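You operate a simulated robot arm through the tools that you are given. There is no shell and no other tool. Be economical: measure what you need, move in short steps, check, and stop when the job is done.

Carry out the task below with a simulated two-armed robot. There is one attempt and no reset: what you move stays moved.

Task
Close the wood drawer. Then turn the dose dial to 6 kg. Then fetch the 500 g bag from the top of the long bench and stand it on the shelf of the long bench. Then lift the blue lid open. Keep to this order. Set down upright: bag.

It is judged by the outcome, as a careful person would: the job done as asked, and still so three seconds after it is handed in. It fails if anything else is knocked over, pushed out of place, dropped, spilled or broken. Lids that push on must go on centred and level and be pressed home; caps that screw on are set level and turned clockwise until they are tight.

Robot
Two 7-joint arms with two-finger parallel grippers on one trunk, on a base that drives. Base frame: it is fixed to the floor where the robot stands at the start and does not move with it; the origin is under the middle of the robot, x ahead of it, y to its left, z up. Units: mm, degrees, N and s.
The left shoulder is at the start at [50, 177, 1022], the right one opposite. With the tool pointing down near the work surface each hand reaches from about 100 to 680 mm from the robot's upright axis, wherever it stands, measured 20 degrees to its own side. Places, roughly: bag [-3250, 2750, 1000]; blue lid [2100, 1400, 1000]; dose dial [-1300, -1200, 1000]; shelf of the long bench [-3500, 3500, 400]; wood drawer [500, 100, 300]. Payload 3.43 kg a hand.
The tool frame of a hand sits at the grasp point between the pads (the TCP): z along the fingers, y along the line on which they close. The tips reach 34 mm beyond it. Largest opening 128 mm; finger width 24, thickness 12; the body of the gripper, 48 by 130 mm, starts 96 mm behind the TCP.
Orientation is that of the tool frame in the base frame, as a unit quaternion [w, x, y, z]. With the fingers straight down and closing along the base's y, the tool's x points along the base's -x, its y along +y and its z along -z.

Tools
- The arms move only by the tool move_arm. It takes "left_targets", "right_targets" or both (then of equal length, played together; a hand with none holds still); each is a list of rows, each a list of 3 entries, a list of its own where there are three numbers: the turn, a rotation vector about the tool's x, y, z in degrees, then the shift along the tool's x, y, z in cm, then the closure in counts, from 0 (fully open) to 255 (shut). In form: [[[wx, wy, wz], [dx, dy, dz], claw], ...]. A call has 1 to 20 rows; each row shifts and turns the commanded pose from where the row before left it, along the tool's axes as they then stand. A row lasts 0.2 s, in which the tool goes at most 50 mm and 8.6 degrees; a call with a longer step from one row to the next is refused whole, and so is a gripper value outside its range. Where a pose cannot be reached the arm comes as near as it can. A force on the tool above 40 N (or 10 N above the force at the start of the call, whichever is more), or a blocked arm, ends the call early, and 0.2 s more pass. Each finger travels about 108 mm/s and halts on what it meets, pressing with about 21 N; the grip force reading is that of the motor and also rises with nothing between the fingers. The clock runs only during rows and for 0.2 s after the last one: add rows that do not move to give the fingers time. The reply holds the time, the measured pose of the TCP, the force on the tool along the base axes, the opening and the grip force, in the units named above and with some noise, with the torque about the TCP (base axes, N m) and any sound that the robot's microphone picked up.
- Cameras (640 x 400 px; columns grow to the right, rows downward): "scene" is now at [126.5, 31.8, 1151.2]; the picture's right is [0.29, -0.96, 0.00], its down [-0.89, -0.27, -0.36] and it looks along [0.35, 0.11, -0.93] (base axes); focal length 276 px, centre (320, 200). "left" rides on the left gripper at [76, 11, -160] in its tool frame; the picture's right is [-0.15, 0.99, 0.00], its down [-0.88, -0.13, -0.46] and it looks along [-0.45, -0.07, 0.89] (tool axes); focal length 234 px, centre (320, 200). "right" rides on the right gripper at [76, -11, -160] in its tool frame; the picture's right is [0.15, 0.99, 0.00], its down [-0.88, 0.13, -0.46] and it looks along [-0.45, 0.07, 0.89] (tool axes); focal length 234 px, centre (320, 200). There is no depth. A picture from a camera that has moved, and an enlarged one, comes with that camera's place and axes in the base frame and with its lens. The place of the scene camera against the robot may be out by one fixed shift of up to 25 mm in any direction.
- camera(camera): a new picture of that camera. It takes no simulated time.
- move_column(by): slides the trunk up (or, below 0, down) by that many mm; the arms and the scene camera ride with it, the base frame stays. It gives what a move gives, with no picture.
- drive_base(legs): drives the robot by 1 to 6 legs, each [ahead, turn to the left] in mm and degrees, along the robot's own axes; the way and the turn of a leg run together, so that a leg with both is an arc; at most 1500 mm and 180 degrees a leg. The arms and the cameras ride along, it lands a little off, and it stops where it bumps. It gives what a move gives.
- pan_tilt(pan, tilt): turns the head with the scene camera to pan (to the left, within 80 degrees either way) and tilt (down, from -29 to 69), counted from straight ahead of the robot. It gives what a move gives.
- zoom(camera, box): a new picture of the part [left, top, right, bottom] of that camera's present view, enlarged. It takes no simulated time.
- sign_off(): hands the job in; it is judged then, once.

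Work in short steps. Places have to be worked out from the pictures, the camera data and where the tool is seen: move nearer, look again, correct. Check each grasp and each placing, and mend what went wrong. You have 165 turns and 138 pictures in all, those below and enlarged ones among them. Open the grippers and draw the arms clear of the work before you hand the job in, unless the task says otherwise; then end with one line.

The tools are called after ">>>" by a JSON object that holds its "api" and its "payload". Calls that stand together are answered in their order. move_arm: Moves the arms, as the interface text tells. Its arguments: {"type":"object","properties":{"left_targets":{"type":"array"},"right_targets":{"type":"array"}},"required":[]} The other tools are called the same way: move_column (by) slides the trunk up or down; drive_base (legs) drives the base; pan_tilt (pan, tilt) turns the head that bears the scene camera; camera (camera) takes a picture; zoom (camera, box) takes an enlarged picture of a part of a camera's view; sign_off () hands the job in.

At the start:

```text
clock: 0.0
left_position: [315.7, 303.3, 602.0]
left_ee_rot: [-0.008, 0.013, 0.989, 0.144]
left_contact_force: [0.4, -0.7, 0.1]
left_moment: [-0.01, 0.02, -0.02]
left_width: 127.9
left_grip_force: 0.0
right_position: [412.9, -151.9, 613.7]
right_ee_rot: [-0.001, -0.001, 1.0, 0.0]
right_contact_force: [-0.5, -0.4, 0.8]
right_moment: [0.01, -0.02, 0.03]
right_width: 127.9
right_grip_force: 0.0
trunk travel left (down, up): [-193.0, 208.0]
robot x, y, heading: [-2.4, -3.7, -0.2]
head pan, tilt: [17.1, 68.7]
```

scene: 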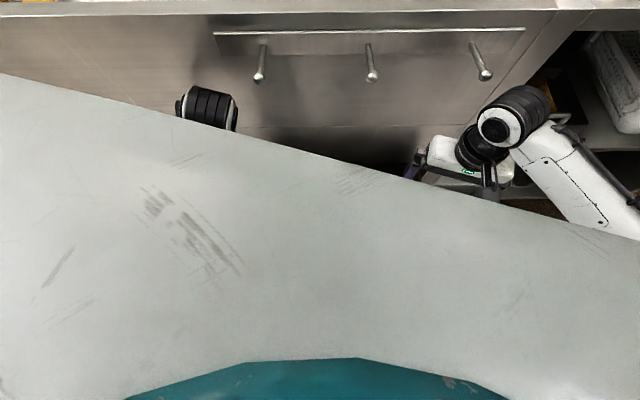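
right: 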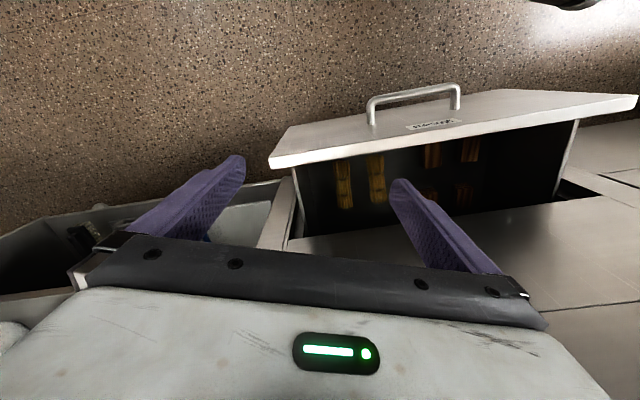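
left: 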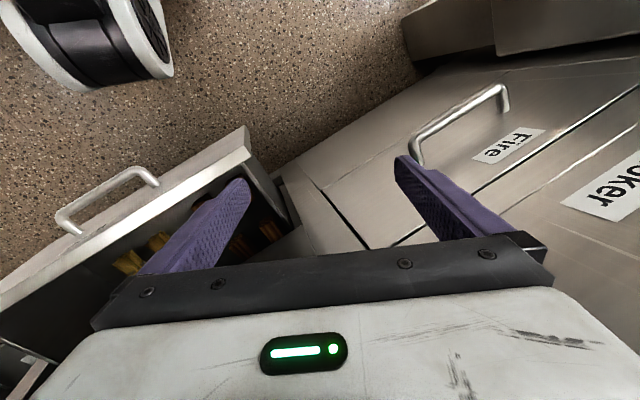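

The right wrist camera shows one open drawer with a label. I'll read the label and look around with the head.

>>> {"api": "zoom", "payload": {"camera": "right", "box": [260, 60, 640, 240]}}

>>> {"api": "zoom", "payload": {"camera": "left", "box": [0, 60, 640, 300]}}

>>> {"api": "pan_tilt", "payload": {"pan": 0, "tilt": 40}}

>>> {"api": "camera", "payload": {"camera": "scene"}}

```text
1.68 times, centred on (450, 150) of right
camera zoom: at [337.2, -163.8, 773.4], right [-0.15, 0.99, 0.0], down [0.88, 0.13, 0.46], along [0.45, 0.07, -0.89], focal length 394 px, centre (101, 284)
```

zoom: 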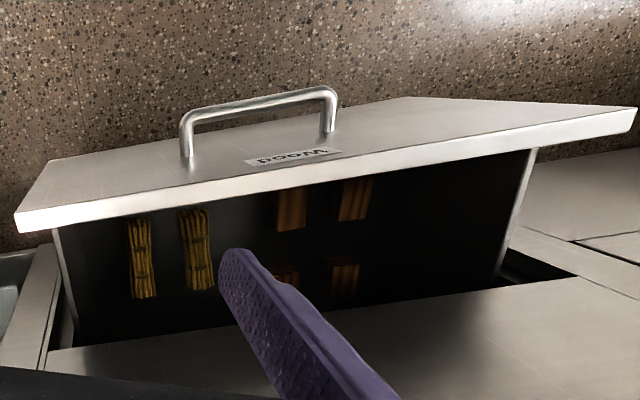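

```text
1.00 times, centred on (320, 180) of left (not enlarged: the box is as wide or as high as the picture)
camera zoom: at [242.1, 270.4, 760.5], right [0.17, 0.94, 0.28], down [0.88, -0.27, 0.38], along [0.44, 0.18, -0.88], focal length 234 px, centre (320, 220)
```

zoom: 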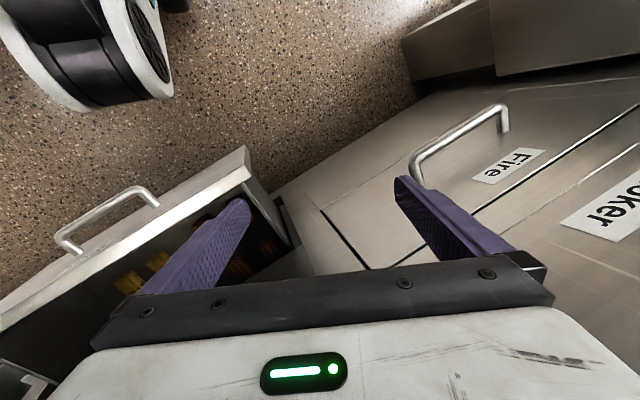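

```text
clock: 0.9
left_position: [315.1, 304.4, 601.7]
left_ee_rot: [-0.009, 0.013, 0.989, 0.144]
left_contact_force: [0.0, -0.1, -0.8]
left_moment: [-0.02, -0.02, 0.03]
left_width: 127.9
left_grip_force: 0.1
right_position: [413.4, -151.2, 613.5]
right_ee_rot: [-0.001, 0.0, 1.0, 0.0]
right_contact_force: [0.0, 0.2, -0.4]
right_moment: [0.01, 0.0, -0.02]
right_width: 128.2
right_grip_force: 0.1
trunk travel left (down, up): [-193.0, 208.0]
robot x, y, heading: [2.1, 0.2, -0.0]
head pan, tilt: [0.0, 40.0]
```

```text
132 pictures are left
camera scene: at [158.0, 15.3, 1187.2], right [0.0, -1.0, 0.0], down [-0.64, 0.0, -0.77], along [0.77, 0.0, -0.64], focal length 276 px, centre (320, 200)
```

scene: 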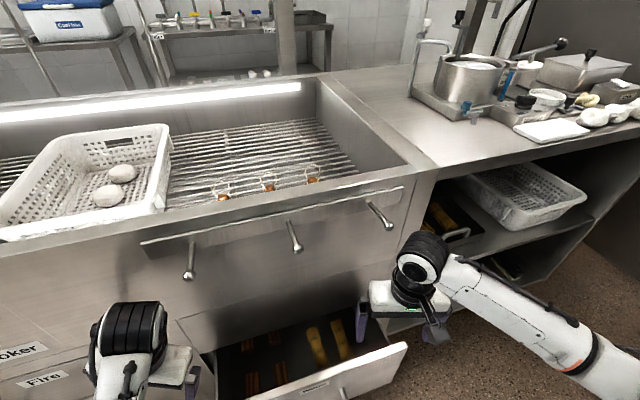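

The "wood" drawer is the open one; its front faces roughly along heading −163° (cabinet yawed about 17–18°), top edge about z 430, centre about (372, 18). I'll look to both sides before backing up.

>>> {"api": "pan_tilt", "payload": {"pan": 80, "tilt": 25}}

>>> {"api": "camera", "payload": {"camera": "scene"}}

>>> {"api": "pan_tilt", "payload": {"pan": -80, "tilt": 25}}

>>> {"api": "camera", "payload": {"camera": "scene"}}

```text
clock: 2.5
left_position: [314.2, 302.4, 601.9]
left_ee_rot: [-0.008, 0.013, 0.989, 0.145]
left_contact_force: [-0.6, -0.3, 0.2]
left_moment: [0.0, 0.01, -0.03]
left_width: 128.1
left_grip_force: 0.0
right_position: [412.7, -151.5, 613.6]
right_ee_rot: [0.0, -0.001, 1.0, 0.0]
right_contact_force: [0.3, -0.3, -0.4]
right_moment: [-0.01, -0.02, 0.03]
right_width: 128.1
right_grip_force: 0.2
trunk travel left (down, up): [-193.0, 208.0]
robot x, y, heading: [-0.1, -0.3, 0.2]
head pan, tilt: [80.0, 25.0]
```

```text
131 pictures are left
camera scene: at [89.1, 106.0, 1210.6], right [0.98, -0.17, 0.0], down [-0.07, -0.42, -0.91], along [0.16, 0.89, -0.42], focal length 276 px, centre (320, 200)
```

scene: 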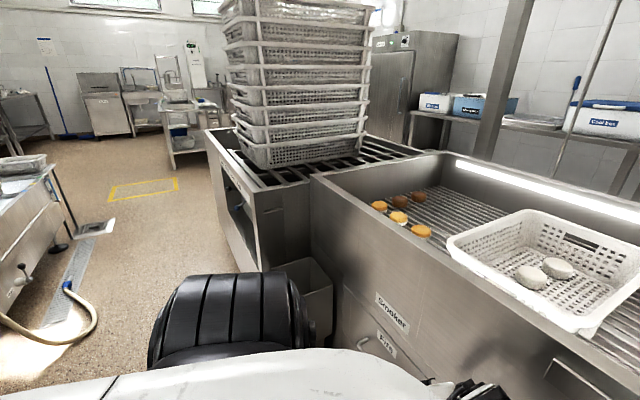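

```text
clock: 4.9
left_position: [315.1, 303.5, 601.7]
left_ee_rot: [-0.008, 0.012, 0.989, 0.144]
left_contact_force: [-0.2, 0.0, 0.7]
left_moment: [0.03, 0.0, -0.02]
left_width: 127.9
left_grip_force: 0.0
right_position: [413.4, -151.8, 613.4]
right_ee_rot: [-0.001, 0.0, 1.0, 0.0]
right_contact_force: [0.0, -0.1, -0.3]
right_moment: [-0.03, 0.02, 0.02]
right_width: 128.2
right_grip_force: 0.1
trunk travel left (down, up): [-193.0, 208.0]
robot x, y, heading: [2.2, -0.5, 0.1]
head pan, tilt: [-80.0, 25.0]
```

```text
130 pictures are left
camera scene: at [89.0, -75.4, 1210.6], right [-0.98, -0.17, 0.0], down [-0.07, 0.42, -0.91], along [0.16, -0.89, -0.42], focal length 276 px, centre (320, 200)
```

scene: 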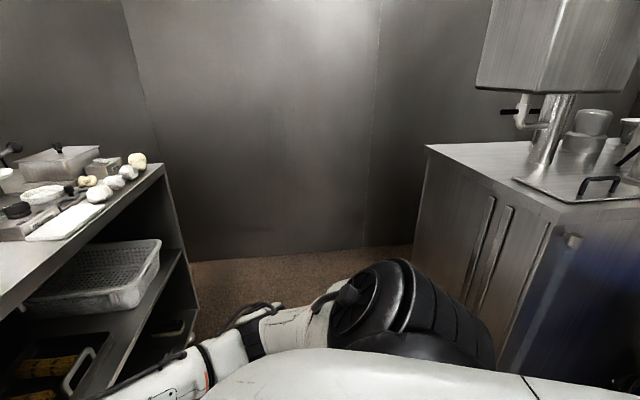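

Clear room to back up. I'll back off 250 mm, turn to square up with the cabinet, and look down at the drawer.

>>> {"api": "drive_base", "payload": {"legs": [[-250, 0], [0, 18]]}}

>>> {"api": "pan_tilt", "payload": {"pan": -10, "tilt": 50}}

>>> {"api": "camera", "payload": {"camera": "scene"}}

>>> {"api": "camera", "payload": {"camera": "right"}}

```text
clock: 7.7
left_position: [-40.7, 383.9, 601.4]
left_ee_rot: [-0.029, -0.135, 0.98, 0.141]
left_contact_force: [-1.0, 0.9, 0.2]
left_moment: [0.0, 0.02, 0.02]
left_width: 128.2
left_grip_force: 0.1
right_position: [188.4, -21.0, 613.6]
right_ee_rot: [0.001, -0.15, 0.989, 0.0]
right_contact_force: [0.5, 0.7, -0.3]
right_moment: [-0.01, 0.0, 0.05]
right_width: 128.3
right_grip_force: 0.1
trunk travel left (down, up): [-193.0, 208.0]
robot x, y, heading: [-248.1, -1.4, 17.4]
head pan, tilt: [-80.0, 25.0]
```

```text
clock: 9.2
left_position: [-41.1, 384.7, 602.4]
left_ee_rot: [-0.029, -0.137, 0.98, 0.141]
left_contact_force: [0.6, 0.3, 0.0]
left_moment: [0.0, 0.0, -0.01]
left_width: 127.9
left_grip_force: 0.0
right_position: [187.5, -21.6, 613.2]
right_ee_rot: [0.0, -0.15, 0.989, 0.0]
right_contact_force: [-0.1, 0.0, 0.9]
right_moment: [0.02, 0.03, 0.0]
right_width: 127.9
right_grip_force: 0.1
trunk travel left (down, up): [-193.0, 208.0]
robot x, y, heading: [-248.8, 0.1, 17.4]
head pan, tilt: [-10.0, 50.0]
```

```text
129 pictures are left
camera scene: at [-105.4, 46.2, 1173.1], right [0.13, -0.99, 0.0], down [-0.76, -0.1, -0.64], along [0.64, 0.08, -0.77], focal length 276 px, centre (320, 200)
```

scene: 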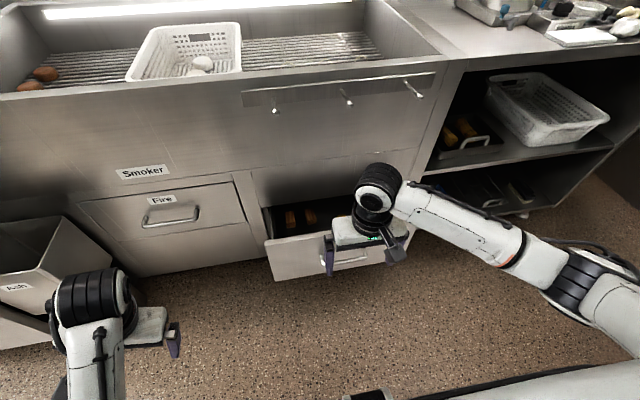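

```text
128 pictures are left
camera right: at [118.7, -55.8, 773.3], right [-0.43, 0.9, 0.0], down [0.8, 0.39, 0.46], along [0.41, 0.2, -0.89], focal length 234 px, centre (320, 200)
```

right: 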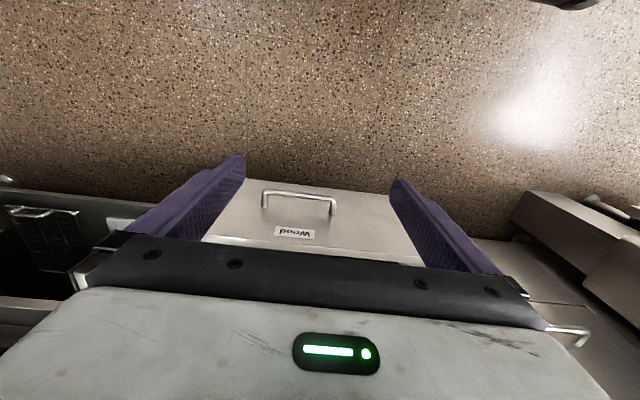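

Triangulated label centre about (369, 13, 417), 594 mm ahead and 172 mm right of the robot axis, which is now square to it. I'll tilt the right hand forward 60° with closed fingers, lowering it, partly with the trunk.

>>> {"api": "move_arm", "payload": {"right_targets": [[[0, -8.5, 0], [0, 0, 0], 255], [[0, -8.5, 0], [0, 0, 0], 255], [[0, -8.5, 0], [0, 0, 0], 255], [[0, -8.5, 0], [0, 0, 0], 255], [[0, -8.5, 0], [0, 0, 0], 255], [[0, -8.5, 0], [0, 0, 0], 255], [[0, -8.5, 0], [0, 0, 0], 255], [[0, 0, 0], [3.45, -1, 2.03], 255], [[0, 0, 0], [3.45, -1, 2.03], 255]]}}

>>> {"api": "move_column", "payload": {"by": -100}}

>>> {"api": "camera", "payload": {"camera": "scene"}}

>>> {"api": "camera", "payload": {"camera": "right"}}

```text
clock: 11.2
left_position: [-41.8, 383.6, 602.5]
left_ee_rot: [-0.029, -0.137, 0.98, 0.142]
left_contact_force: [0.2, 0.3, -0.2]
left_moment: [-0.04, -0.01, 0.03]
left_width: 128.2
left_grip_force: 0.0
right_position: [193.5, -38.8, 532.7]
right_ee_rot: [0.491, -0.131, 0.858, 0.074]
right_contact_force: [-0.1, 0.1, 0.0]
right_moment: [0.0, -0.03, 0.0]
right_width: 0.0
right_grip_force: 21.6
trunk travel left (down, up): [-193.0, 208.0]
robot x, y, heading: [-249.7, -3.6, 17.2]
head pan, tilt: [-10.0, 50.0]
```

```text
clock: 12.5
left_position: [-40.3, 384.3, 502.8]
left_ee_rot: [-0.029, -0.136, 0.98, 0.141]
left_contact_force: [0.0, 1.1, 0.1]
left_moment: [-0.01, -0.01, -0.01]
left_width: 128.0
left_grip_force: 0.0
right_position: [192.3, -38.7, 434.1]
right_ee_rot: [0.491, -0.13, 0.858, 0.074]
right_contact_force: [0.0, -0.2, -0.1]
right_moment: [0.04, 0.0, -0.02]
right_width: 0.0
right_grip_force: 21.3
trunk travel left (down, up): [-93.0, 308.0]
robot x, y, heading: [-251.0, -2.7, 17.7]
head pan, tilt: [-10.0, 50.0]
```

```text
127 pictures are left
camera scene: at [-105.5, 46.3, 1073.2], right [0.13, -0.99, 0.0], down [-0.76, -0.1, -0.64], along [0.64, 0.08, -0.77], focal length 276 px, centre (320, 200)
```

scene: 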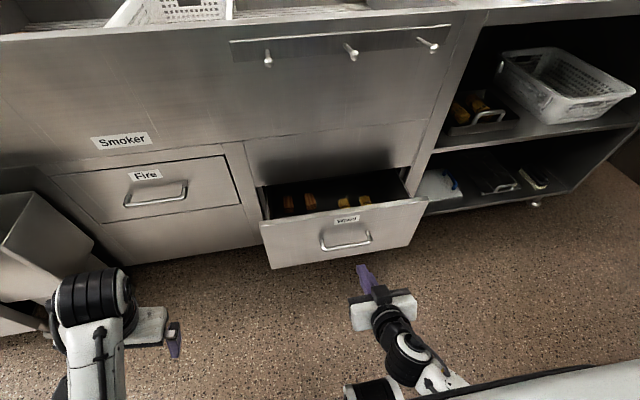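

```text
126 pictures are left
camera right: at [28.7, -102.4, 448.7], right [-0.36, 0.92, -0.13], down [0.01, 0.14, 0.99], along [0.93, 0.36, -0.06], focal length 234 px, centre (320, 200)
```

right: 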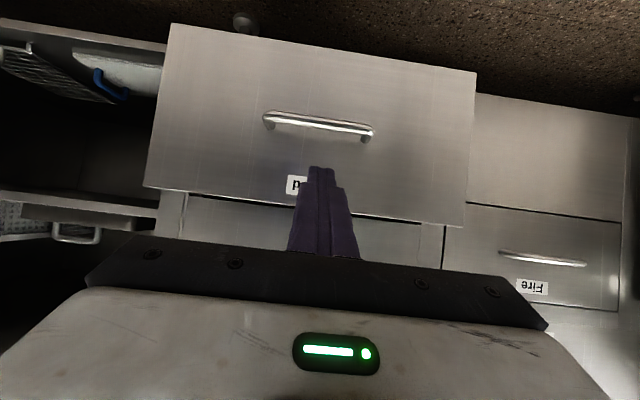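

Aligned with the label. Drive ahead 130 mm to get just short of contact.

>>> {"api": "drive_base", "payload": {"legs": [[130, 0]]}}

>>> {"api": "camera", "payload": {"camera": "right"}}

```text
clock: 13.8
left_position: [84.2, 424.2, 502.4]
left_ee_rot: [-0.03, -0.137, 0.98, 0.142]
left_contact_force: [-0.6, 0.3, 0.5]
left_moment: [0.0, 0.01, -0.02]
left_width: 127.7
left_grip_force: 0.0
right_position: [319.9, 2.9, 433.2]
right_ee_rot: [0.491, -0.132, 0.858, 0.075]
right_contact_force: [0.1, 0.2, -0.6]
right_moment: [-0.01, 0.01, -0.01]
right_width: 0.0
right_grip_force: 21.2
trunk travel left (down, up): [-93.0, 308.0]
robot x, y, heading: [-130.1, 40.6, 17.4]
head pan, tilt: [-10.0, 50.0]
```

```text
125 pictures are left
camera right: at [154.8, -62.3, 448.6], right [-0.37, 0.92, -0.13], down [0.01, 0.14, 0.99], along [0.93, 0.36, -0.06], focal length 234 px, centre (320, 200)
```

right: 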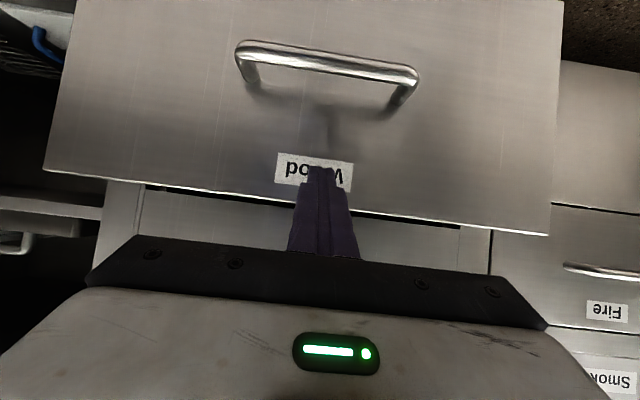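

Fingertips are just short of the label. Pushing straight ahead 150 mm with the arm.

>>> {"api": "move_arm", "payload": {"right_targets": [[[0, 0, 0], [-1.01, 0, 1.72], 255], [[0, 0, 0], [-1.01, 0, 1.72], 255], [[0, 0, 0], [-1.01, 0, 1.72], 255], [[0, 0, 0], [-1.01, 0, 1.72], 255], [[0, 0, 0], [-1.01, 0, 1.72], 255], [[0, 0, 0], [-1.01, 0, 1.72], 255], [[0, 0, 0], [-1.01, 0, 1.72], 255]]}}

>>> {"api": "camera", "payload": {"camera": "right"}}

>>> {"api": "camera", "payload": {"camera": "scene"}}

```text
clock: 15.4
left_position: [84.5, 423.9, 502.6]
left_ee_rot: [-0.03, -0.138, 0.98, 0.141]
left_contact_force: [-0.2, -0.1, 1.3]
left_moment: [0.03, 0.03, -0.05]
left_width: 128.1
left_grip_force: 0.1
right_position: [454.8, 45.0, 432.5]
right_ee_rot: [0.491, -0.132, 0.858, 0.075]
right_contact_force: [-0.1, 0.4, -0.4]
right_moment: [0.0, 0.01, 0.02]
right_width: 0.1
right_grip_force: 21.3
trunk travel left (down, up): [-93.0, 308.0]
robot x, y, heading: [-128.9, 36.6, 17.3]
head pan, tilt: [-10.0, 50.0]
```

```text
124 pictures are left
camera right: at [289.3, -19.6, 448.2], right [-0.37, 0.92, -0.13], down [0.01, 0.14, 0.99], along [0.93, 0.36, -0.06], focal length 234 px, centre (320, 200)
```

right: 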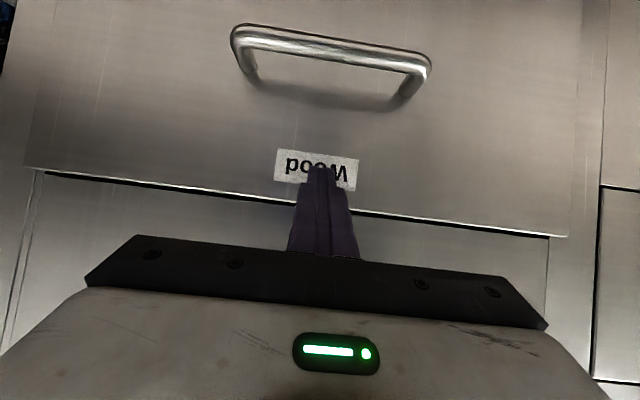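

```text
123 pictures are left
camera scene: at [20.5, 86.0, 1073.1], right [0.13, -0.99, 0.0], down [-0.76, -0.1, -0.64], along [0.64, 0.08, -0.77], focal length 276 px, centre (320, 200)
```

scene: 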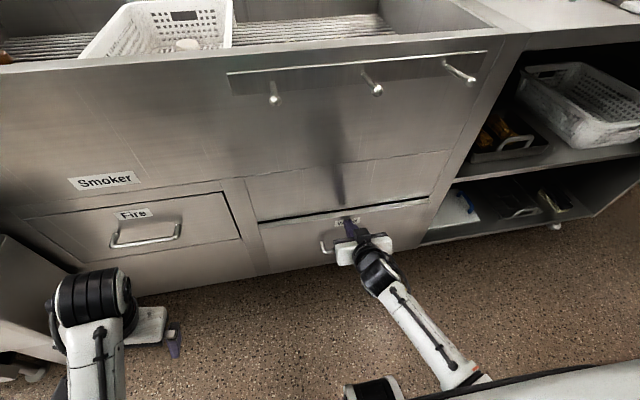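

Drawer nearly shut, a small gap remains. Push further in 10 mm rows until the stop is felt.

>>> {"api": "move_arm", "payload": {"right_targets": [[[0, 0, 0], [-0.5, 0, 0.86], 255], [[0, 0, 0], [-0.5, 0, 0.86], 255], [[0, 0, 0], [-0.5, 0, 0.86], 255], [[0, 0, 0], [-0.5, 0, 0.86], 255], [[0, 0, 0], [-0.5, 0, 0.86], 255], [[0, 0, 0], [-0.5, 0, 0.86], 255]]}}

>>> {"api": "camera", "payload": {"camera": "scene"}}

>>> {"api": "camera", "payload": {"camera": "right"}}

```text
clock: 16.2
left_position: [82.8, 423.6, 501.9]
left_ee_rot: [-0.03, -0.138, 0.98, 0.141]
left_contact_force: [0.0, 0.6, 0.4]
left_moment: [0.03, 0.02, 0.0]
left_width: 127.8
left_grip_force: 0.0
right_position: [473.8, 51.9, 430.1]
right_ee_rot: [0.489, -0.132, 0.859, 0.075]
right_contact_force: [-0.9, -0.4, 0.0]
right_moment: [0.02, -0.01, 0.0]
right_width: 0.0
right_grip_force: 21.0
trunk travel left (down, up): [-93.0, 308.0]
robot x, y, heading: [-126.1, 35.4, 17.3]
head pan, tilt: [-10.0, 50.0]
stopped in row 3 (right hand): the force on the tool passed its limit at 54 N (the readings are from after the stop); the commanded pose is now the measured one
```

```text
122 pictures are left
camera scene: at [19.8, 85.7, 1073.2], right [0.13, -0.99, 0.0], down [-0.76, -0.1, -0.64], along [0.64, 0.08, -0.77], focal length 276 px, centre (320, 200)
```

scene: 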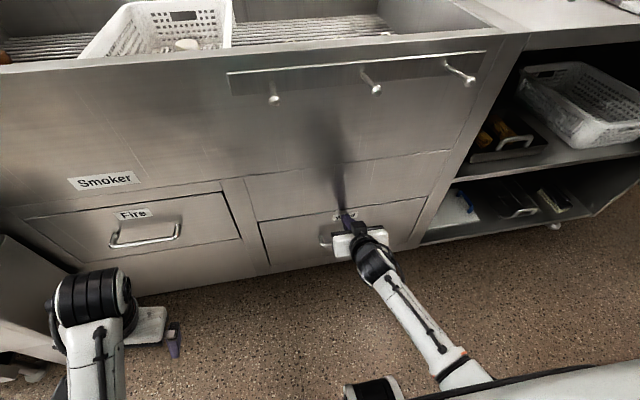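

```text
121 pictures are left
camera right: at [309.3, -12.3, 447.2], right [-0.37, 0.92, -0.13], down [0.02, 0.14, 0.99], along [0.93, 0.36, -0.07], focal length 234 px, centre (320, 200)
```

right: 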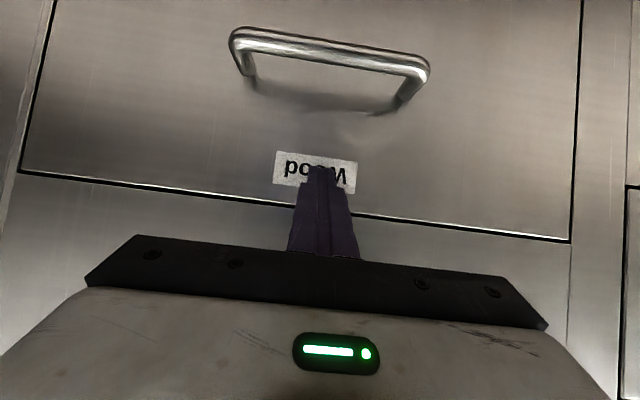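

Drawer is flush and hit its stop. Back away, restore the right hand to pointing down, raise the trunk.

>>> {"api": "drive_base", "payload": {"legs": [[-400, 0]]}}

>>> {"api": "move_arm", "payload": {"right_targets": [[[0, 8.5, 0], [3, 0, -4], 255], [[0, 8.5, 0], [1, 0, -4], 255], [[0, 8.5, 0], [1, 0, -4], 0], [[0, 8.5, 0], [1, 0, -4], 0], [[0, 8.5, 0], [1, 0, -4], 0], [[0, 8.5, 0], [0, 0, -4], 0], [[0, 8.5, 0], [0, 0, 0], 0]]}}

>>> {"api": "move_column", "payload": {"by": 200}}

>>> {"api": "pan_tilt", "payload": {"pan": 0, "tilt": 35}}

>>> {"api": "camera", "payload": {"camera": "scene"}}

```text
clock: 17.9
left_position: [-119.4, 360.4, 502.4]
left_ee_rot: [-0.029, -0.138, 0.98, 0.141]
left_contact_force: [0.1, -1.1, 0.6]
left_moment: [0.01, -0.02, 0.01]
left_width: 128.1
left_grip_force: 0.1
right_position: [272.1, -11.1, 429.4]
right_ee_rot: [0.488, -0.131, 0.86, 0.074]
right_contact_force: [-1.8, 0.2, 0.0]
right_moment: [0.02, 0.02, 0.03]
right_width: 0.0
right_grip_force: 21.2
trunk travel left (down, up): [-93.0, 308.0]
robot x, y, heading: [-326.0, -22.6, 17.1]
head pan, tilt: [-10.0, 50.0]
stopped in leg 1: the robot was blocked; the commanded pose is now the measured one
```

```text
clock: 19.4
left_position: [-117.4, 361.1, 502.3]
left_ee_rot: [-0.029, -0.137, 0.98, 0.142]
left_contact_force: [-1.6, 0.9, 0.6]
left_moment: [-0.02, -0.03, 0.0]
left_width: 127.9
left_grip_force: 0.0
right_position: [131.5, -199.5, 535.2]
right_ee_rot: [0.059, -0.137, 0.976, -0.156]
right_contact_force: [0.4, -0.1, 0.5]
right_moment: [-0.05, 0.0, 0.04]
right_width: 128.0
right_grip_force: 0.1
right hand out of reach, approached as far as the arm can: row 6, 7
trunk travel left (down, up): [-93.0, 308.0]
robot x, y, heading: [-327.2, -26.1, 17.3]
head pan, tilt: [-10.0, 50.0]
stopped in row 7 (right hand): the arm was blocked; the commanded pose is now the measured one
```

```text
clock: 21.6
left_position: [-116.5, 360.7, 702.7]
left_ee_rot: [-0.029, -0.137, 0.98, 0.142]
left_contact_force: [0.2, -0.4, 0.1]
left_moment: [0.05, 0.01, 0.02]
left_width: 128.0
left_grip_force: 0.0
right_position: [130.1, -200.9, 734.7]
right_ee_rot: [0.058, -0.136, 0.976, -0.156]
right_contact_force: [0.2, 0.6, -0.2]
right_moment: [0.02, 0.0, 0.0]
right_width: 128.0
right_grip_force: 0.1
trunk travel left (down, up): [-293.0, 108.0]
robot x, y, heading: [-327.0, -22.7, 17.2]
head pan, tilt: [-10.0, 50.0]
```

```text
clock: 22.4
left_position: [-117.8, 360.3, 702.4]
left_ee_rot: [-0.03, -0.137, 0.98, 0.141]
left_contact_force: [0.2, -0.4, -0.6]
left_moment: [0.0, 0.03, 0.02]
left_width: 128.0
left_grip_force: 0.1
right_position: [130.9, -201.4, 733.2]
right_ee_rot: [0.059, -0.136, 0.977, -0.156]
right_contact_force: [-0.2, 0.0, 0.6]
right_moment: [-0.05, 0.01, 0.02]
right_width: 127.8
right_grip_force: 0.0
trunk travel left (down, up): [-293.0, 108.0]
robot x, y, heading: [-330.3, -23.6, 17.3]
head pan, tilt: [0.0, 35.0]
```

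```text
120 pictures are left
camera scene: at [-173.4, 39.3, 1294.8], right [0.3, -0.95, 0.0], down [-0.55, -0.17, -0.82], along [0.78, 0.24, -0.57], focal length 276 px, centre (320, 200)
```

scene: 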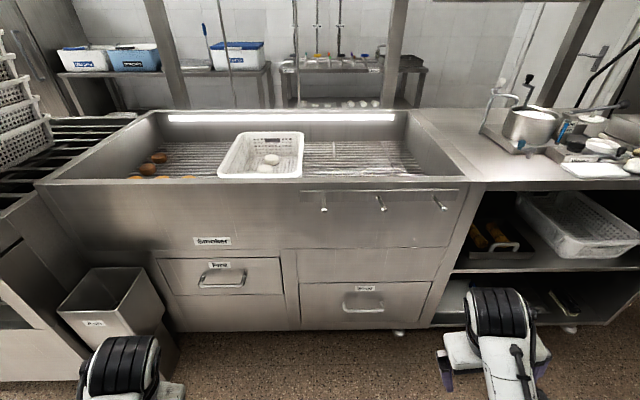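

Something low blocked the base behind. I'll move forward a bit, turn right in place with arms at about 490 mm radius (clear of everything), and look.

>>> {"api": "drive_base", "payload": {"legs": [[60, 0], [0, -70]]}}

>>> {"api": "camera", "payload": {"camera": "scene"}}

>>> {"api": "pan_tilt", "payload": {"pan": -70, "tilt": 35}}

>>> {"api": "camera", "payload": {"camera": "scene"}}

```text
clock: 26.4
left_position: [162.3, -71.6, 702.6]
left_ee_rot: [0.057, 0.449, 0.882, 0.134]
left_contact_force: [0.4, -0.8, 0.5]
left_moment: [0.02, -0.02, 0.04]
left_width: 128.0
left_grip_force: 0.1
right_position: [-281.2, -495.9, 733.9]
right_ee_rot: [-0.041, 0.448, 0.878, -0.163]
right_contact_force: [-0.1, 0.5, 0.2]
right_moment: [0.01, 0.01, -0.03]
right_width: 127.7
right_grip_force: 0.0
trunk travel left (down, up): [-293.0, 108.0]
robot x, y, heading: [-274.0, -5.4, -52.3]
head pan, tilt: [0.0, 35.0]
```

```text
119 pictures are left
camera scene: at [-171.9, -115.8, 1294.9], right [-0.79, -0.61, 0.0], down [-0.35, 0.46, -0.82], along [0.5, -0.65, -0.57], focal length 276 px, centre (320, 200)
```

scene: 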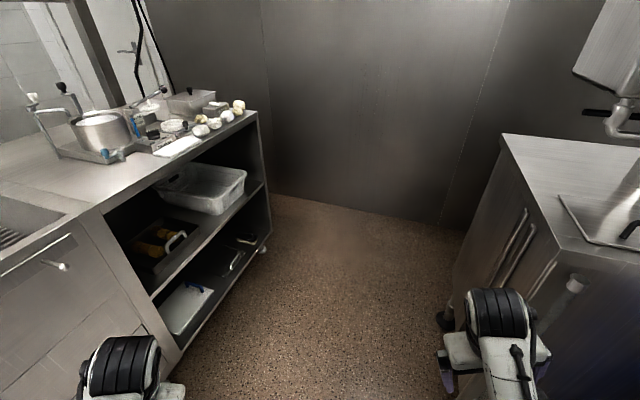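

```text
clock: 27.8
left_position: [162.7, -72.0, 701.7]
left_ee_rot: [0.057, 0.449, 0.882, 0.133]
left_contact_force: [0.2, 0.0, -0.2]
left_moment: [-0.01, 0.0, 0.01]
left_width: 127.9
left_grip_force: 0.1
right_position: [-280.6, -497.8, 733.5]
right_ee_rot: [-0.04, 0.448, 0.878, -0.162]
right_contact_force: [0.1, 0.1, 0.4]
right_moment: [-0.01, 0.0, 0.02]
right_width: 128.3
right_grip_force: 0.2
trunk travel left (down, up): [-293.0, 108.0]
robot x, y, heading: [-269.5, -2.6, -52.7]
head pan, tilt: [-70.0, 35.0]
```

```text
118 pictures are left
camera scene: at [-272.8, -120.0, 1294.9], right [-0.84, 0.54, 0.0], down [0.31, 0.48, -0.82], along [-0.44, -0.69, -0.57], focal length 276 px, centre (320, 200)
```

scene: 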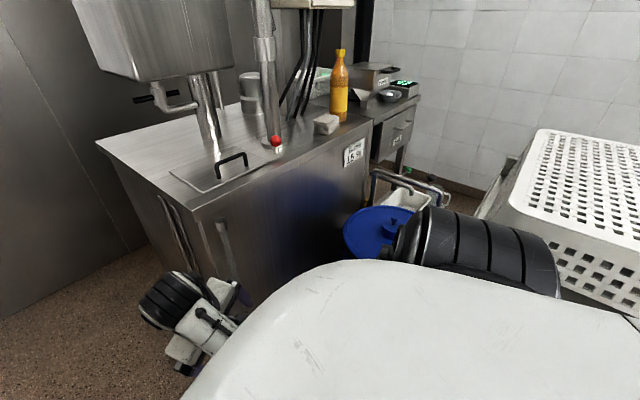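

The dose dial place (-1300, -1200, 1000) projects near pixel (377, 80). Zoom there and at what's behind.

>>> {"api": "zoom", "payload": {"camera": "scene", "box": [240, 20, 440, 145]}}

>>> {"api": "pan_tilt", "payload": {"pan": -80, "tilt": 50}}

>>> {"api": "camera", "payload": {"camera": "scene"}}

```text
3.20 times, centred on (340, 82) of scene
camera zoom: at [-272.8, -120.0, 1294.9], right [-0.84, 0.54, 0.0], down [0.31, 0.48, -0.82], along [-0.44, -0.69, -0.57], focal length 882 px, centre (256, 576)
```

zoom: 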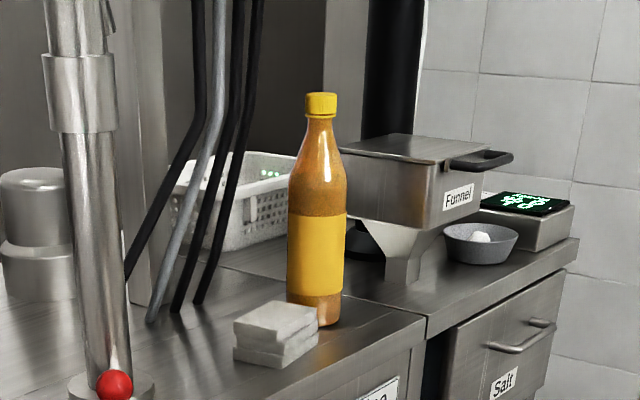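

```text
clock: 28.6
left_position: [160.8, -71.2, 703.7]
left_ee_rot: [0.057, 0.448, 0.882, 0.133]
left_contact_force: [-0.7, 1.0, -0.8]
left_moment: [0.0, -0.01, 0.04]
left_width: 127.7
left_grip_force: 0.0
right_position: [-280.8, -496.0, 733.4]
right_ee_rot: [-0.041, 0.448, 0.878, -0.162]
right_contact_force: [-0.2, 0.0, 0.0]
right_moment: [-0.01, 0.0, 0.04]
right_width: 128.1
right_grip_force: 0.0
trunk travel left (down, up): [-293.0, 108.0]
robot x, y, heading: [-268.3, -8.1, -52.6]
head pan, tilt: [-80.0, 50.0]
```

```text
116 pictures are left
camera scene: at [-277.5, -102.5, 1273.2], right [-0.74, 0.68, 0.0], down [0.52, 0.56, -0.64], along [-0.44, -0.47, -0.77], focal length 276 px, centre (320, 200)
```

scene: 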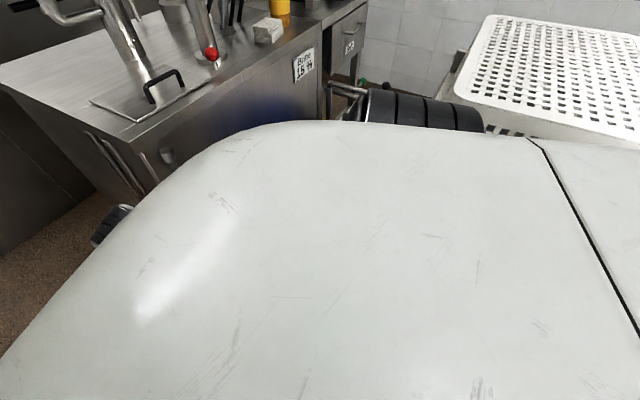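

Everything measured is ≥640 mm from the robot's axis, so I turn right further and look again.

>>> {"api": "drive_base", "payload": {"legs": [[0, -80]]}}

>>> {"api": "pan_tilt", "payload": {"pan": 0, "tilt": 35}}

>>> {"api": "camera", "payload": {"camera": "scene"}}

>>> {"api": "pan_tilt", "payload": {"pan": -60, "tilt": 35}}

>>> {"api": "camera", "payload": {"camera": "scene"}}

```text
clock: 31.1
left_position: [-24.7, -378.1, 697.4]
left_ee_rot: [0.106, 0.773, 0.618, 0.101]
left_contact_force: [-0.1, 0.2, 1.2]
left_moment: [0.0, -0.01, 0.0]
left_width: 128.0
left_grip_force: 0.1
right_position: [-604.1, -364.7, 744.7]
right_ee_rot: [-0.083, 0.733, 0.658, -0.151]
right_contact_force: [2.3, -7.9, -4.9]
right_moment: [0.7, 0.57, -0.63]
right_width: 128.2
right_grip_force: 0.0
trunk travel left (down, up): [-293.0, 108.0]
robot x, y, heading: [-264.0, -12.1, -100.6]
head pan, tilt: [-80.0, 50.0]
stopped in leg 1: the force on the tool passed its limit at 231 N (the readings are from after the stop); the commanded pose is now the measured one
```

```text
clock: 32.6
left_position: [-25.7, -380.2, 697.7]
left_ee_rot: [0.104, 0.772, 0.619, 0.099]
left_contact_force: [-0.6, 0.8, -0.1]
left_moment: [0.02, 0.0, 0.01]
left_width: 128.0
left_grip_force: 0.0
right_position: [-606.8, -363.5, 745.1]
right_ee_rot: [-0.09, 0.731, 0.659, -0.152]
right_contact_force: [-0.2, -0.7, -0.4]
right_moment: [-0.01, -0.02, 0.01]
right_width: 127.9
right_grip_force: 0.1
trunk travel left (down, up): [-293.0, 108.0]
robot x, y, heading: [-261.5, -6.1, -100.3]
head pan, tilt: [0.0, 35.0]
```

```text
115 pictures are left
camera scene: at [-281.2, -156.7, 1294.5], right [-0.98, 0.18, 0.01], down [0.1, 0.57, -0.82], along [-0.16, -0.8, -0.58], focal length 276 px, centre (320, 200)
```

scene: 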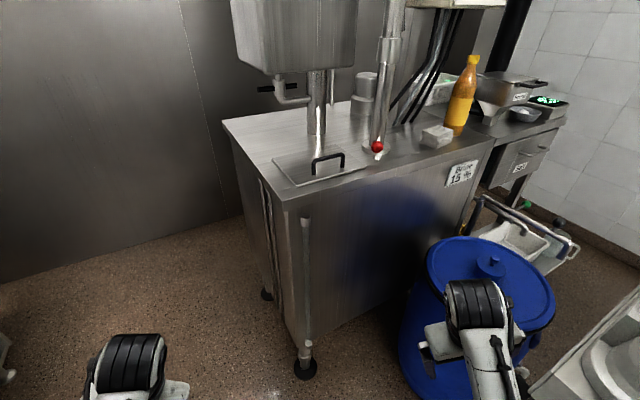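

```text
clock: 34.0
left_position: [-25.1, -381.5, 697.8]
left_ee_rot: [0.105, 0.772, 0.619, 0.1]
left_contact_force: [-1.1, 0.2, -0.9]
left_moment: [0.03, 0.0, -0.01]
left_width: 128.1
left_grip_force: 0.1
right_position: [-605.9, -363.1, 746.0]
right_ee_rot: [-0.088, 0.731, 0.659, -0.153]
right_contact_force: [-0.1, -0.1, -0.5]
right_moment: [0.01, 0.0, 0.01]
right_width: 127.9
right_grip_force: 0.0
trunk travel left (down, up): [-293.0, 108.0]
robot x, y, heading: [-260.2, -11.3, -100.6]
head pan, tilt: [-60.0, 35.0]
```

```text
114 pictures are left
camera scene: at [-347.8, -98.7, 1294.7], right [-0.33, 0.94, 0.01], down [0.53, 0.2, -0.82], along [-0.78, -0.27, -0.57], focal length 276 px, centre (320, 200)
```

scene: 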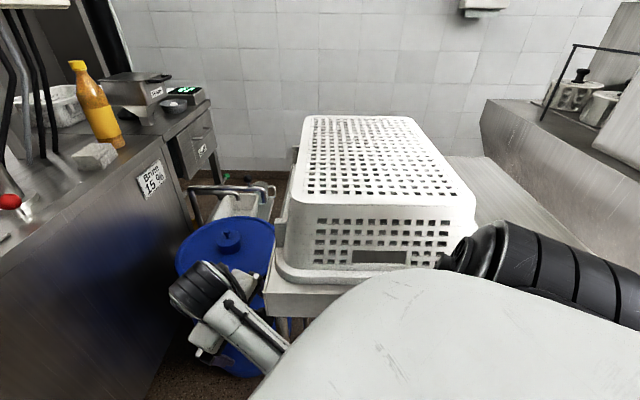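

The hand hit the blue drum's rim (knob position triangulates to the same place before and after, so it didn't shift). I'll turn back a little, raise the trunk fully so hands clear it, and look at the dosing table.

>>> {"api": "drive_base", "payload": {"legs": [[0, 15]]}}

>>> {"api": "move_column", "payload": {"by": 106}}

>>> {"api": "zoom", "payload": {"camera": "scene", "box": [60, 40, 320, 230]}}

```text
clock: 35.2
left_position: [58.7, -305.1, 702.7]
left_ee_rot: [0.095, 0.684, 0.714, 0.114]
left_contact_force: [0.1, 0.3, 0.3]
left_moment: [0.01, 0.01, 0.01]
left_width: 127.8
left_grip_force: 0.0
right_position: [-511.5, -438.8, 745.7]
right_ee_rot: [-0.062, 0.645, 0.744, -0.162]
right_contact_force: [-0.1, -0.1, 0.4]
right_moment: [-0.02, 0.06, 0.02]
right_width: 128.1
right_grip_force: 0.0
trunk travel left (down, up): [-293.0, 108.0]
robot x, y, heading: [-264.5, -15.6, -85.5]
head pan, tilt: [-60.0, 35.0]
```

```text
clock: 36.6
left_position: [58.2, -305.2, 809.2]
left_ee_rot: [0.096, 0.684, 0.714, 0.114]
left_contact_force: [0.3, -0.3, -0.7]
left_moment: [-0.04, -0.02, 0.02]
left_width: 127.9
left_grip_force: 0.1
right_position: [-512.2, -438.8, 852.1]
right_ee_rot: [-0.063, 0.644, 0.745, -0.162]
right_contact_force: [0.4, 0.2, 0.1]
right_moment: [-0.01, -0.01, -0.02]
right_width: 127.9
right_grip_force: 0.0
trunk travel left (down, up): [-399.0, 2.0]
robot x, y, heading: [-261.8, -8.7, -85.4]
head pan, tilt: [-60.0, 35.0]
```

```text
2.11 times, centred on (190, 135) of scene
camera zoom: at [-328.9, -113.9, 1400.8], right [-0.57, 0.82, 0.0], down [0.47, 0.32, -0.82], along [-0.68, -0.46, -0.57], focal length 580 px, centre (594, 337)
```

zoom: 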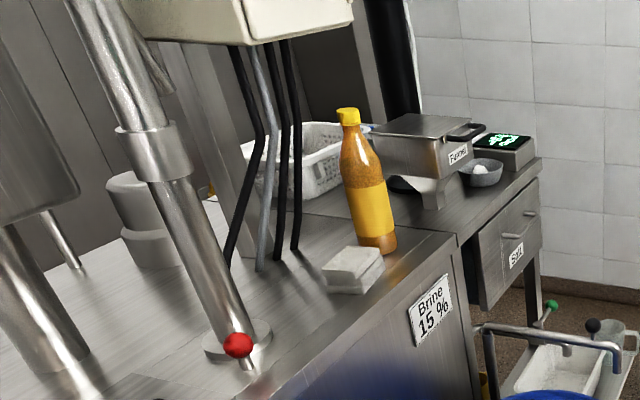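

A cream control box sits above the brine table. Tilt up to see it.

>>> {"api": "pan_tilt", "payload": {"pan": -45, "tilt": 10}}

>>> {"api": "camera", "payload": {"camera": "scene"}}

```text
clock: 37.5
left_position: [57.4, -303.4, 809.2]
left_ee_rot: [0.097, 0.684, 0.714, 0.113]
left_contact_force: [0.1, -0.5, 0.3]
left_moment: [-0.01, 0.01, 0.0]
left_width: 127.8
left_grip_force: 0.1
right_position: [-511.9, -439.5, 852.8]
right_ee_rot: [-0.061, 0.645, 0.744, -0.162]
right_contact_force: [0.1, 0.5, -0.2]
right_moment: [0.0, -0.01, 0.03]
right_width: 128.2
right_grip_force: 0.1
trunk travel left (down, up): [-399.0, 2.0]
robot x, y, heading: [-260.9, -8.5, -85.5]
head pan, tilt: [-45.0, 10.0]
```

```text
112 pictures are left
camera scene: at [-316.8, -134.5, 1440.9], right [-0.76, 0.65, 0.0], down [0.11, 0.13, -0.98], along [-0.64, -0.75, -0.17], focal length 276 px, centre (320, 200)
```

scene: 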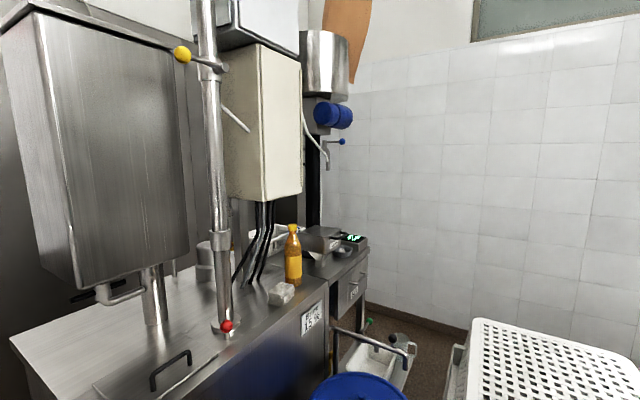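

Zoom on the control box and the blue-motor hopper.

>>> {"api": "zoom", "payload": {"camera": "scene", "box": [190, 20, 400, 290]}}

>>> {"api": "zoom", "payload": {"camera": "scene", "box": [260, 210, 420, 310]}}

```text
1.48 times, centred on (295, 155) of scene
camera zoom: at [-316.8, -134.5, 1440.9], right [-0.76, 0.65, 0.0], down [0.11, 0.13, -0.98], along [-0.64, -0.75, -0.17], focal length 408 px, centre (357, 267)
```

zoom: 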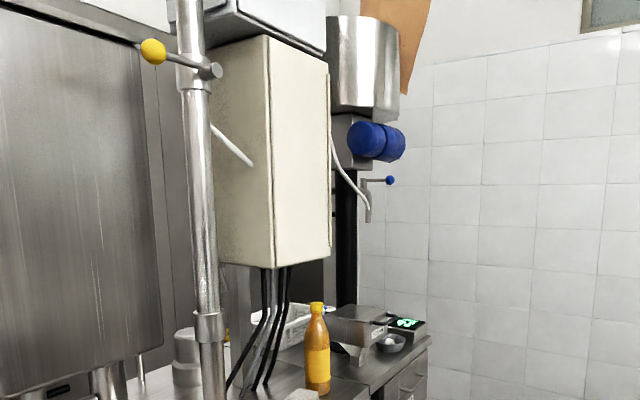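

```text
4.00 times, centred on (340, 260) of scene
camera zoom: at [-316.8, -134.5, 1440.9], right [-0.76, 0.65, 0.0], down [0.11, 0.13, -0.98], along [-0.64, -0.75, -0.17], focal length 1102 px, centre (240, -40)
```

zoom: 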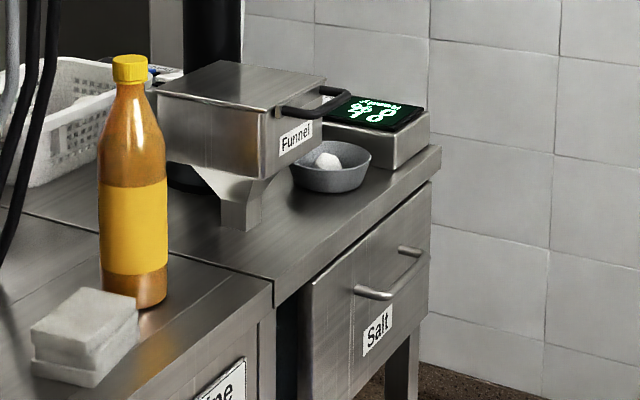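

The dial isn't visible from here and the crate trolley/drum block the direct path; I need to find a way around. Turn left to face +y and survey.

>>> {"api": "drive_base", "payload": {"legs": [[0, 170]]}}

>>> {"api": "pan_tilt", "payload": {"pan": 15, "tilt": 30}}

>>> {"api": "camera", "payload": {"camera": "scene"}}

>>> {"api": "pan_tilt", "payload": {"pan": 75, "tilt": 30}}

>>> {"api": "camera", "payload": {"camera": "scene"}}

```text
clock: 44.9
left_position: [-540.7, 330.8, 808.1]
left_ee_rot: [-0.107, -0.66, 0.736, 0.105]
left_contact_force: [-0.4, -0.1, -0.1]
left_moment: [-0.01, 0.02, 0.01]
left_width: 127.9
left_grip_force: 0.1
right_position: [44.3, 377.9, 853.4]
right_ee_rot: [0.158, -0.693, 0.699, -0.074]
right_contact_force: [0.3, 1.7, 2.0]
right_moment: [-0.1, 0.1, -0.01]
right_width: 128.2
right_grip_force: 0.1
trunk travel left (down, up): [-399.0, 2.0]
robot x, y, heading: [-266.9, -7.6, 85.9]
head pan, tilt: [-45.0, 10.0]
```

```text
clock: 46.2
left_position: [-539.2, 330.4, 808.4]
left_ee_rot: [-0.107, -0.661, 0.735, 0.105]
left_contact_force: [0.1, -0.2, 0.4]
left_moment: [0.0, 0.0, -0.03]
left_width: 128.0
left_grip_force: 0.1
right_position: [44.7, 377.7, 852.2]
right_ee_rot: [0.158, -0.694, 0.699, -0.074]
right_contact_force: [0.2, -0.4, 0.1]
right_moment: [0.05, -0.03, 0.02]
right_width: 127.9
right_grip_force: 0.1
trunk travel left (down, up): [-399.0, 2.0]
robot x, y, heading: [-266.0, -7.4, 85.7]
head pan, tilt: [15.0, 30.0]
```

```text
109 pictures are left
camera scene: at [-273.6, 164.5, 1408.7], right [0.98, 0.19, 0.0], down [0.09, -0.49, -0.87], along [-0.16, 0.85, -0.5], focal length 276 px, centre (320, 200)
```

scene: 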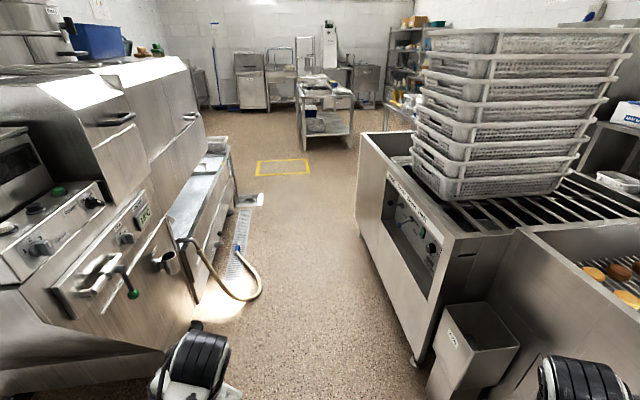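

```text
clock: 47.5
left_position: [-540.1, 329.7, 809.6]
left_ee_rot: [-0.107, -0.66, 0.736, 0.104]
left_contact_force: [-0.4, -0.5, -0.9]
left_moment: [-0.01, -0.01, 0.01]
left_width: 127.8
left_grip_force: 0.0
right_position: [44.4, 378.3, 853.6]
right_ee_rot: [0.158, -0.694, 0.699, -0.073]
right_contact_force: [-0.9, -0.4, -1.6]
right_moment: [0.02, -0.02, 0.01]
right_width: 128.0
right_grip_force: 0.0
trunk travel left (down, up): [-399.0, 2.0]
robot x, y, heading: [-266.5, -8.2, 85.9]
head pan, tilt: [75.0, 30.0]
```

```text
108 pictures are left
camera scene: at [-342.1, 105.4, 1408.6], right [0.33, 0.94, 0.0], down [0.47, -0.16, -0.87], along [-0.82, 0.28, -0.5], focal length 276 px, centre (320, 200)
```

scene: 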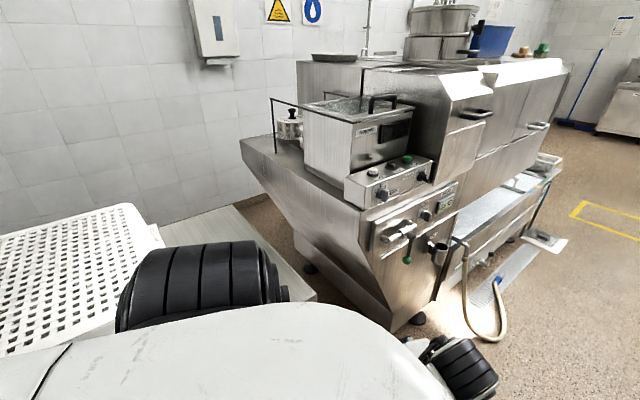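

The pocket is closed to the west; the dosing table must be reached around the far end of the fryer line. The aisle runs at heading ~107°. I'll tuck, turn, and drive up it, then look.

>>> {"api": "drive_base", "payload": {"legs": [[0, 18], [1400, 0]]}}

>>> {"api": "pan_tilt", "payload": {"pan": 15, "tilt": 25}}

>>> {"api": "camera", "payload": {"camera": "scene"}}

>>> {"api": "pan_tilt", "payload": {"pan": -50, "tilt": 25}}

>>> {"api": "camera", "payload": {"camera": "scene"}}

```text
clock: 55.6
left_position: [-971.6, 1612.0, 808.3]
left_ee_rot: [0.122, 0.766, -0.626, -0.086]
left_contact_force: [-0.1, 0.9, -0.1]
left_moment: [0.02, -0.03, 0.02]
left_width: 128.0
left_grip_force: 0.0
right_position: [-428.1, 1836.6, 853.1]
right_ee_rot: [-0.167, 0.793, -0.584, 0.049]
right_contact_force: [-0.1, -0.4, 1.1]
right_moment: [-0.04, -0.01, -0.02]
right_width: 128.0
right_grip_force: 0.1
trunk travel left (down, up): [-399.0, 2.0]
robot x, y, heading: [-604.4, 1374.5, 103.6]
head pan, tilt: [75.0, 30.0]
```

```text
clock: 56.9
left_position: [-971.9, 1612.2, 809.6]
left_ee_rot: [0.121, 0.765, -0.626, -0.087]
left_contact_force: [-0.2, 0.4, 0.4]
left_moment: [0.01, 0.0, 0.0]
left_width: 128.0
left_grip_force: 0.0
right_position: [-428.3, 1836.3, 853.1]
right_ee_rot: [-0.168, 0.793, -0.583, 0.048]
right_contact_force: [0.5, -0.3, 0.6]
right_moment: [0.02, 0.03, 0.04]
right_width: 128.0
right_grip_force: 0.0
trunk travel left (down, up): [-399.0, 2.0]
robot x, y, heading: [-605.7, 1371.1, 103.4]
head pan, tilt: [15.0, 25.0]
```

```text
107 pictures are left
camera scene: at [-662.6, 1536.8, 1416.6], right [0.88, 0.48, 0.0], down [0.2, -0.37, -0.91], along [-0.43, 0.8, -0.42], focal length 276 px, centre (320, 200)
```

scene: 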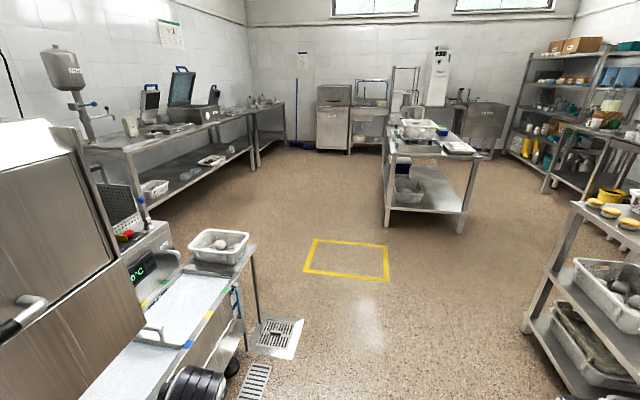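

```text
clock: 58.3
left_position: [-971.9, 1611.3, 809.8]
left_ee_rot: [0.121, 0.766, -0.625, -0.086]
left_contact_force: [0.3, 0.2, 0.2]
left_moment: [-0.01, -0.03, 0.03]
left_width: 127.9
left_grip_force: 0.0
right_position: [-428.3, 1835.1, 853.4]
right_ee_rot: [-0.167, 0.793, -0.584, 0.048]
right_contact_force: [1.0, 0.0, 0.6]
right_moment: [0.0, -0.02, -0.02]
right_width: 127.9
right_grip_force: 0.0
trunk travel left (down, up): [-399.0, 2.0]
robot x, y, heading: [-604.1, 1373.9, 103.8]
head pan, tilt: [-50.0, 25.0]
```

```text
106 pictures are left
camera scene: at [-563.8, 1530.1, 1416.6], right [0.81, -0.59, 0.0], down [-0.25, -0.34, -0.91], along [0.54, 0.73, -0.42], focal length 276 px, centre (320, 200)
```

scene: 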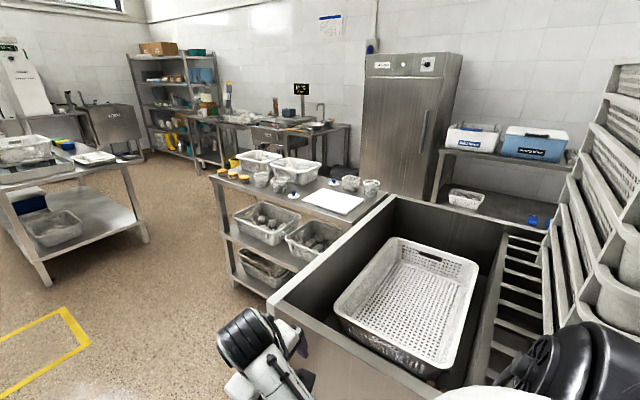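

Room mapped: long bench is along the left wall, with a corridor behind the line. Drive further past the line's end, then look left down the corridor.

>>> {"api": "drive_base", "payload": {"legs": [[1400, 0]]}}

>>> {"api": "pan_tilt", "payload": {"pan": 78, "tilt": 25}}

>>> {"api": "camera", "payload": {"camera": "scene"}}

```text
clock: 65.2
left_position: [-1298.1, 2953.5, 808.4]
left_ee_rot: [0.122, 0.768, -0.623, -0.086]
left_contact_force: [-0.6, 0.5, 0.3]
left_moment: [-0.05, 0.05, 0.01]
left_width: 128.0
left_grip_force: 0.1
right_position: [-755.4, 3179.9, 853.3]
right_ee_rot: [-0.167, 0.794, -0.583, 0.048]
right_contact_force: [0.1, -0.9, -1.2]
right_moment: [0.05, 0.0, 0.03]
right_width: 128.1
right_grip_force: 0.0
trunk travel left (down, up): [-399.0, 2.0]
robot x, y, heading: [-928.8, 2717.7, 104.0]
head pan, tilt: [-50.0, 25.0]
```

```text
clock: 67.3
left_position: [-1297.9, 2954.1, 810.1]
left_ee_rot: [0.122, 0.767, -0.624, -0.087]
left_contact_force: [1.0, 0.0, -0.2]
left_moment: [0.01, 0.03, 0.03]
left_width: 127.9
left_grip_force: 0.1
right_position: [-757.0, 3181.0, 853.1]
right_ee_rot: [-0.167, 0.794, -0.583, 0.048]
right_contact_force: [0.0, -0.2, -0.2]
right_moment: [-0.01, 0.02, 0.0]
right_width: 128.0
right_grip_force: 0.0
trunk travel left (down, up): [-399.0, 2.0]
robot x, y, heading: [-934.1, 2715.2, 103.9]
head pan, tilt: [78.0, 25.0]
```

```text
105 pictures are left
camera scene: at [-1037.3, 2796.4, 1416.6], right [-0.03, 1.0, 0.0], down [0.42, 0.01, -0.91], along [-0.91, -0.03, -0.42], focal length 276 px, centre (320, 200)
```

scene: 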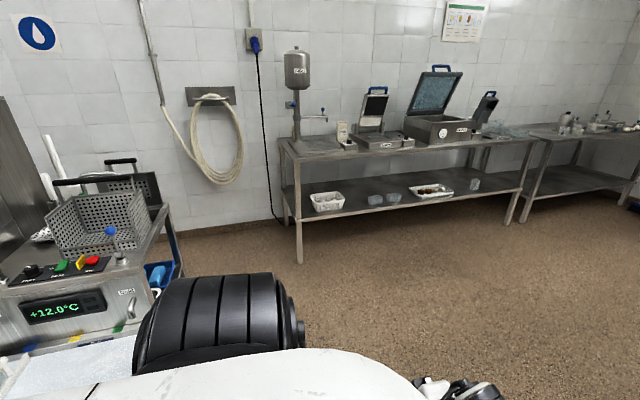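

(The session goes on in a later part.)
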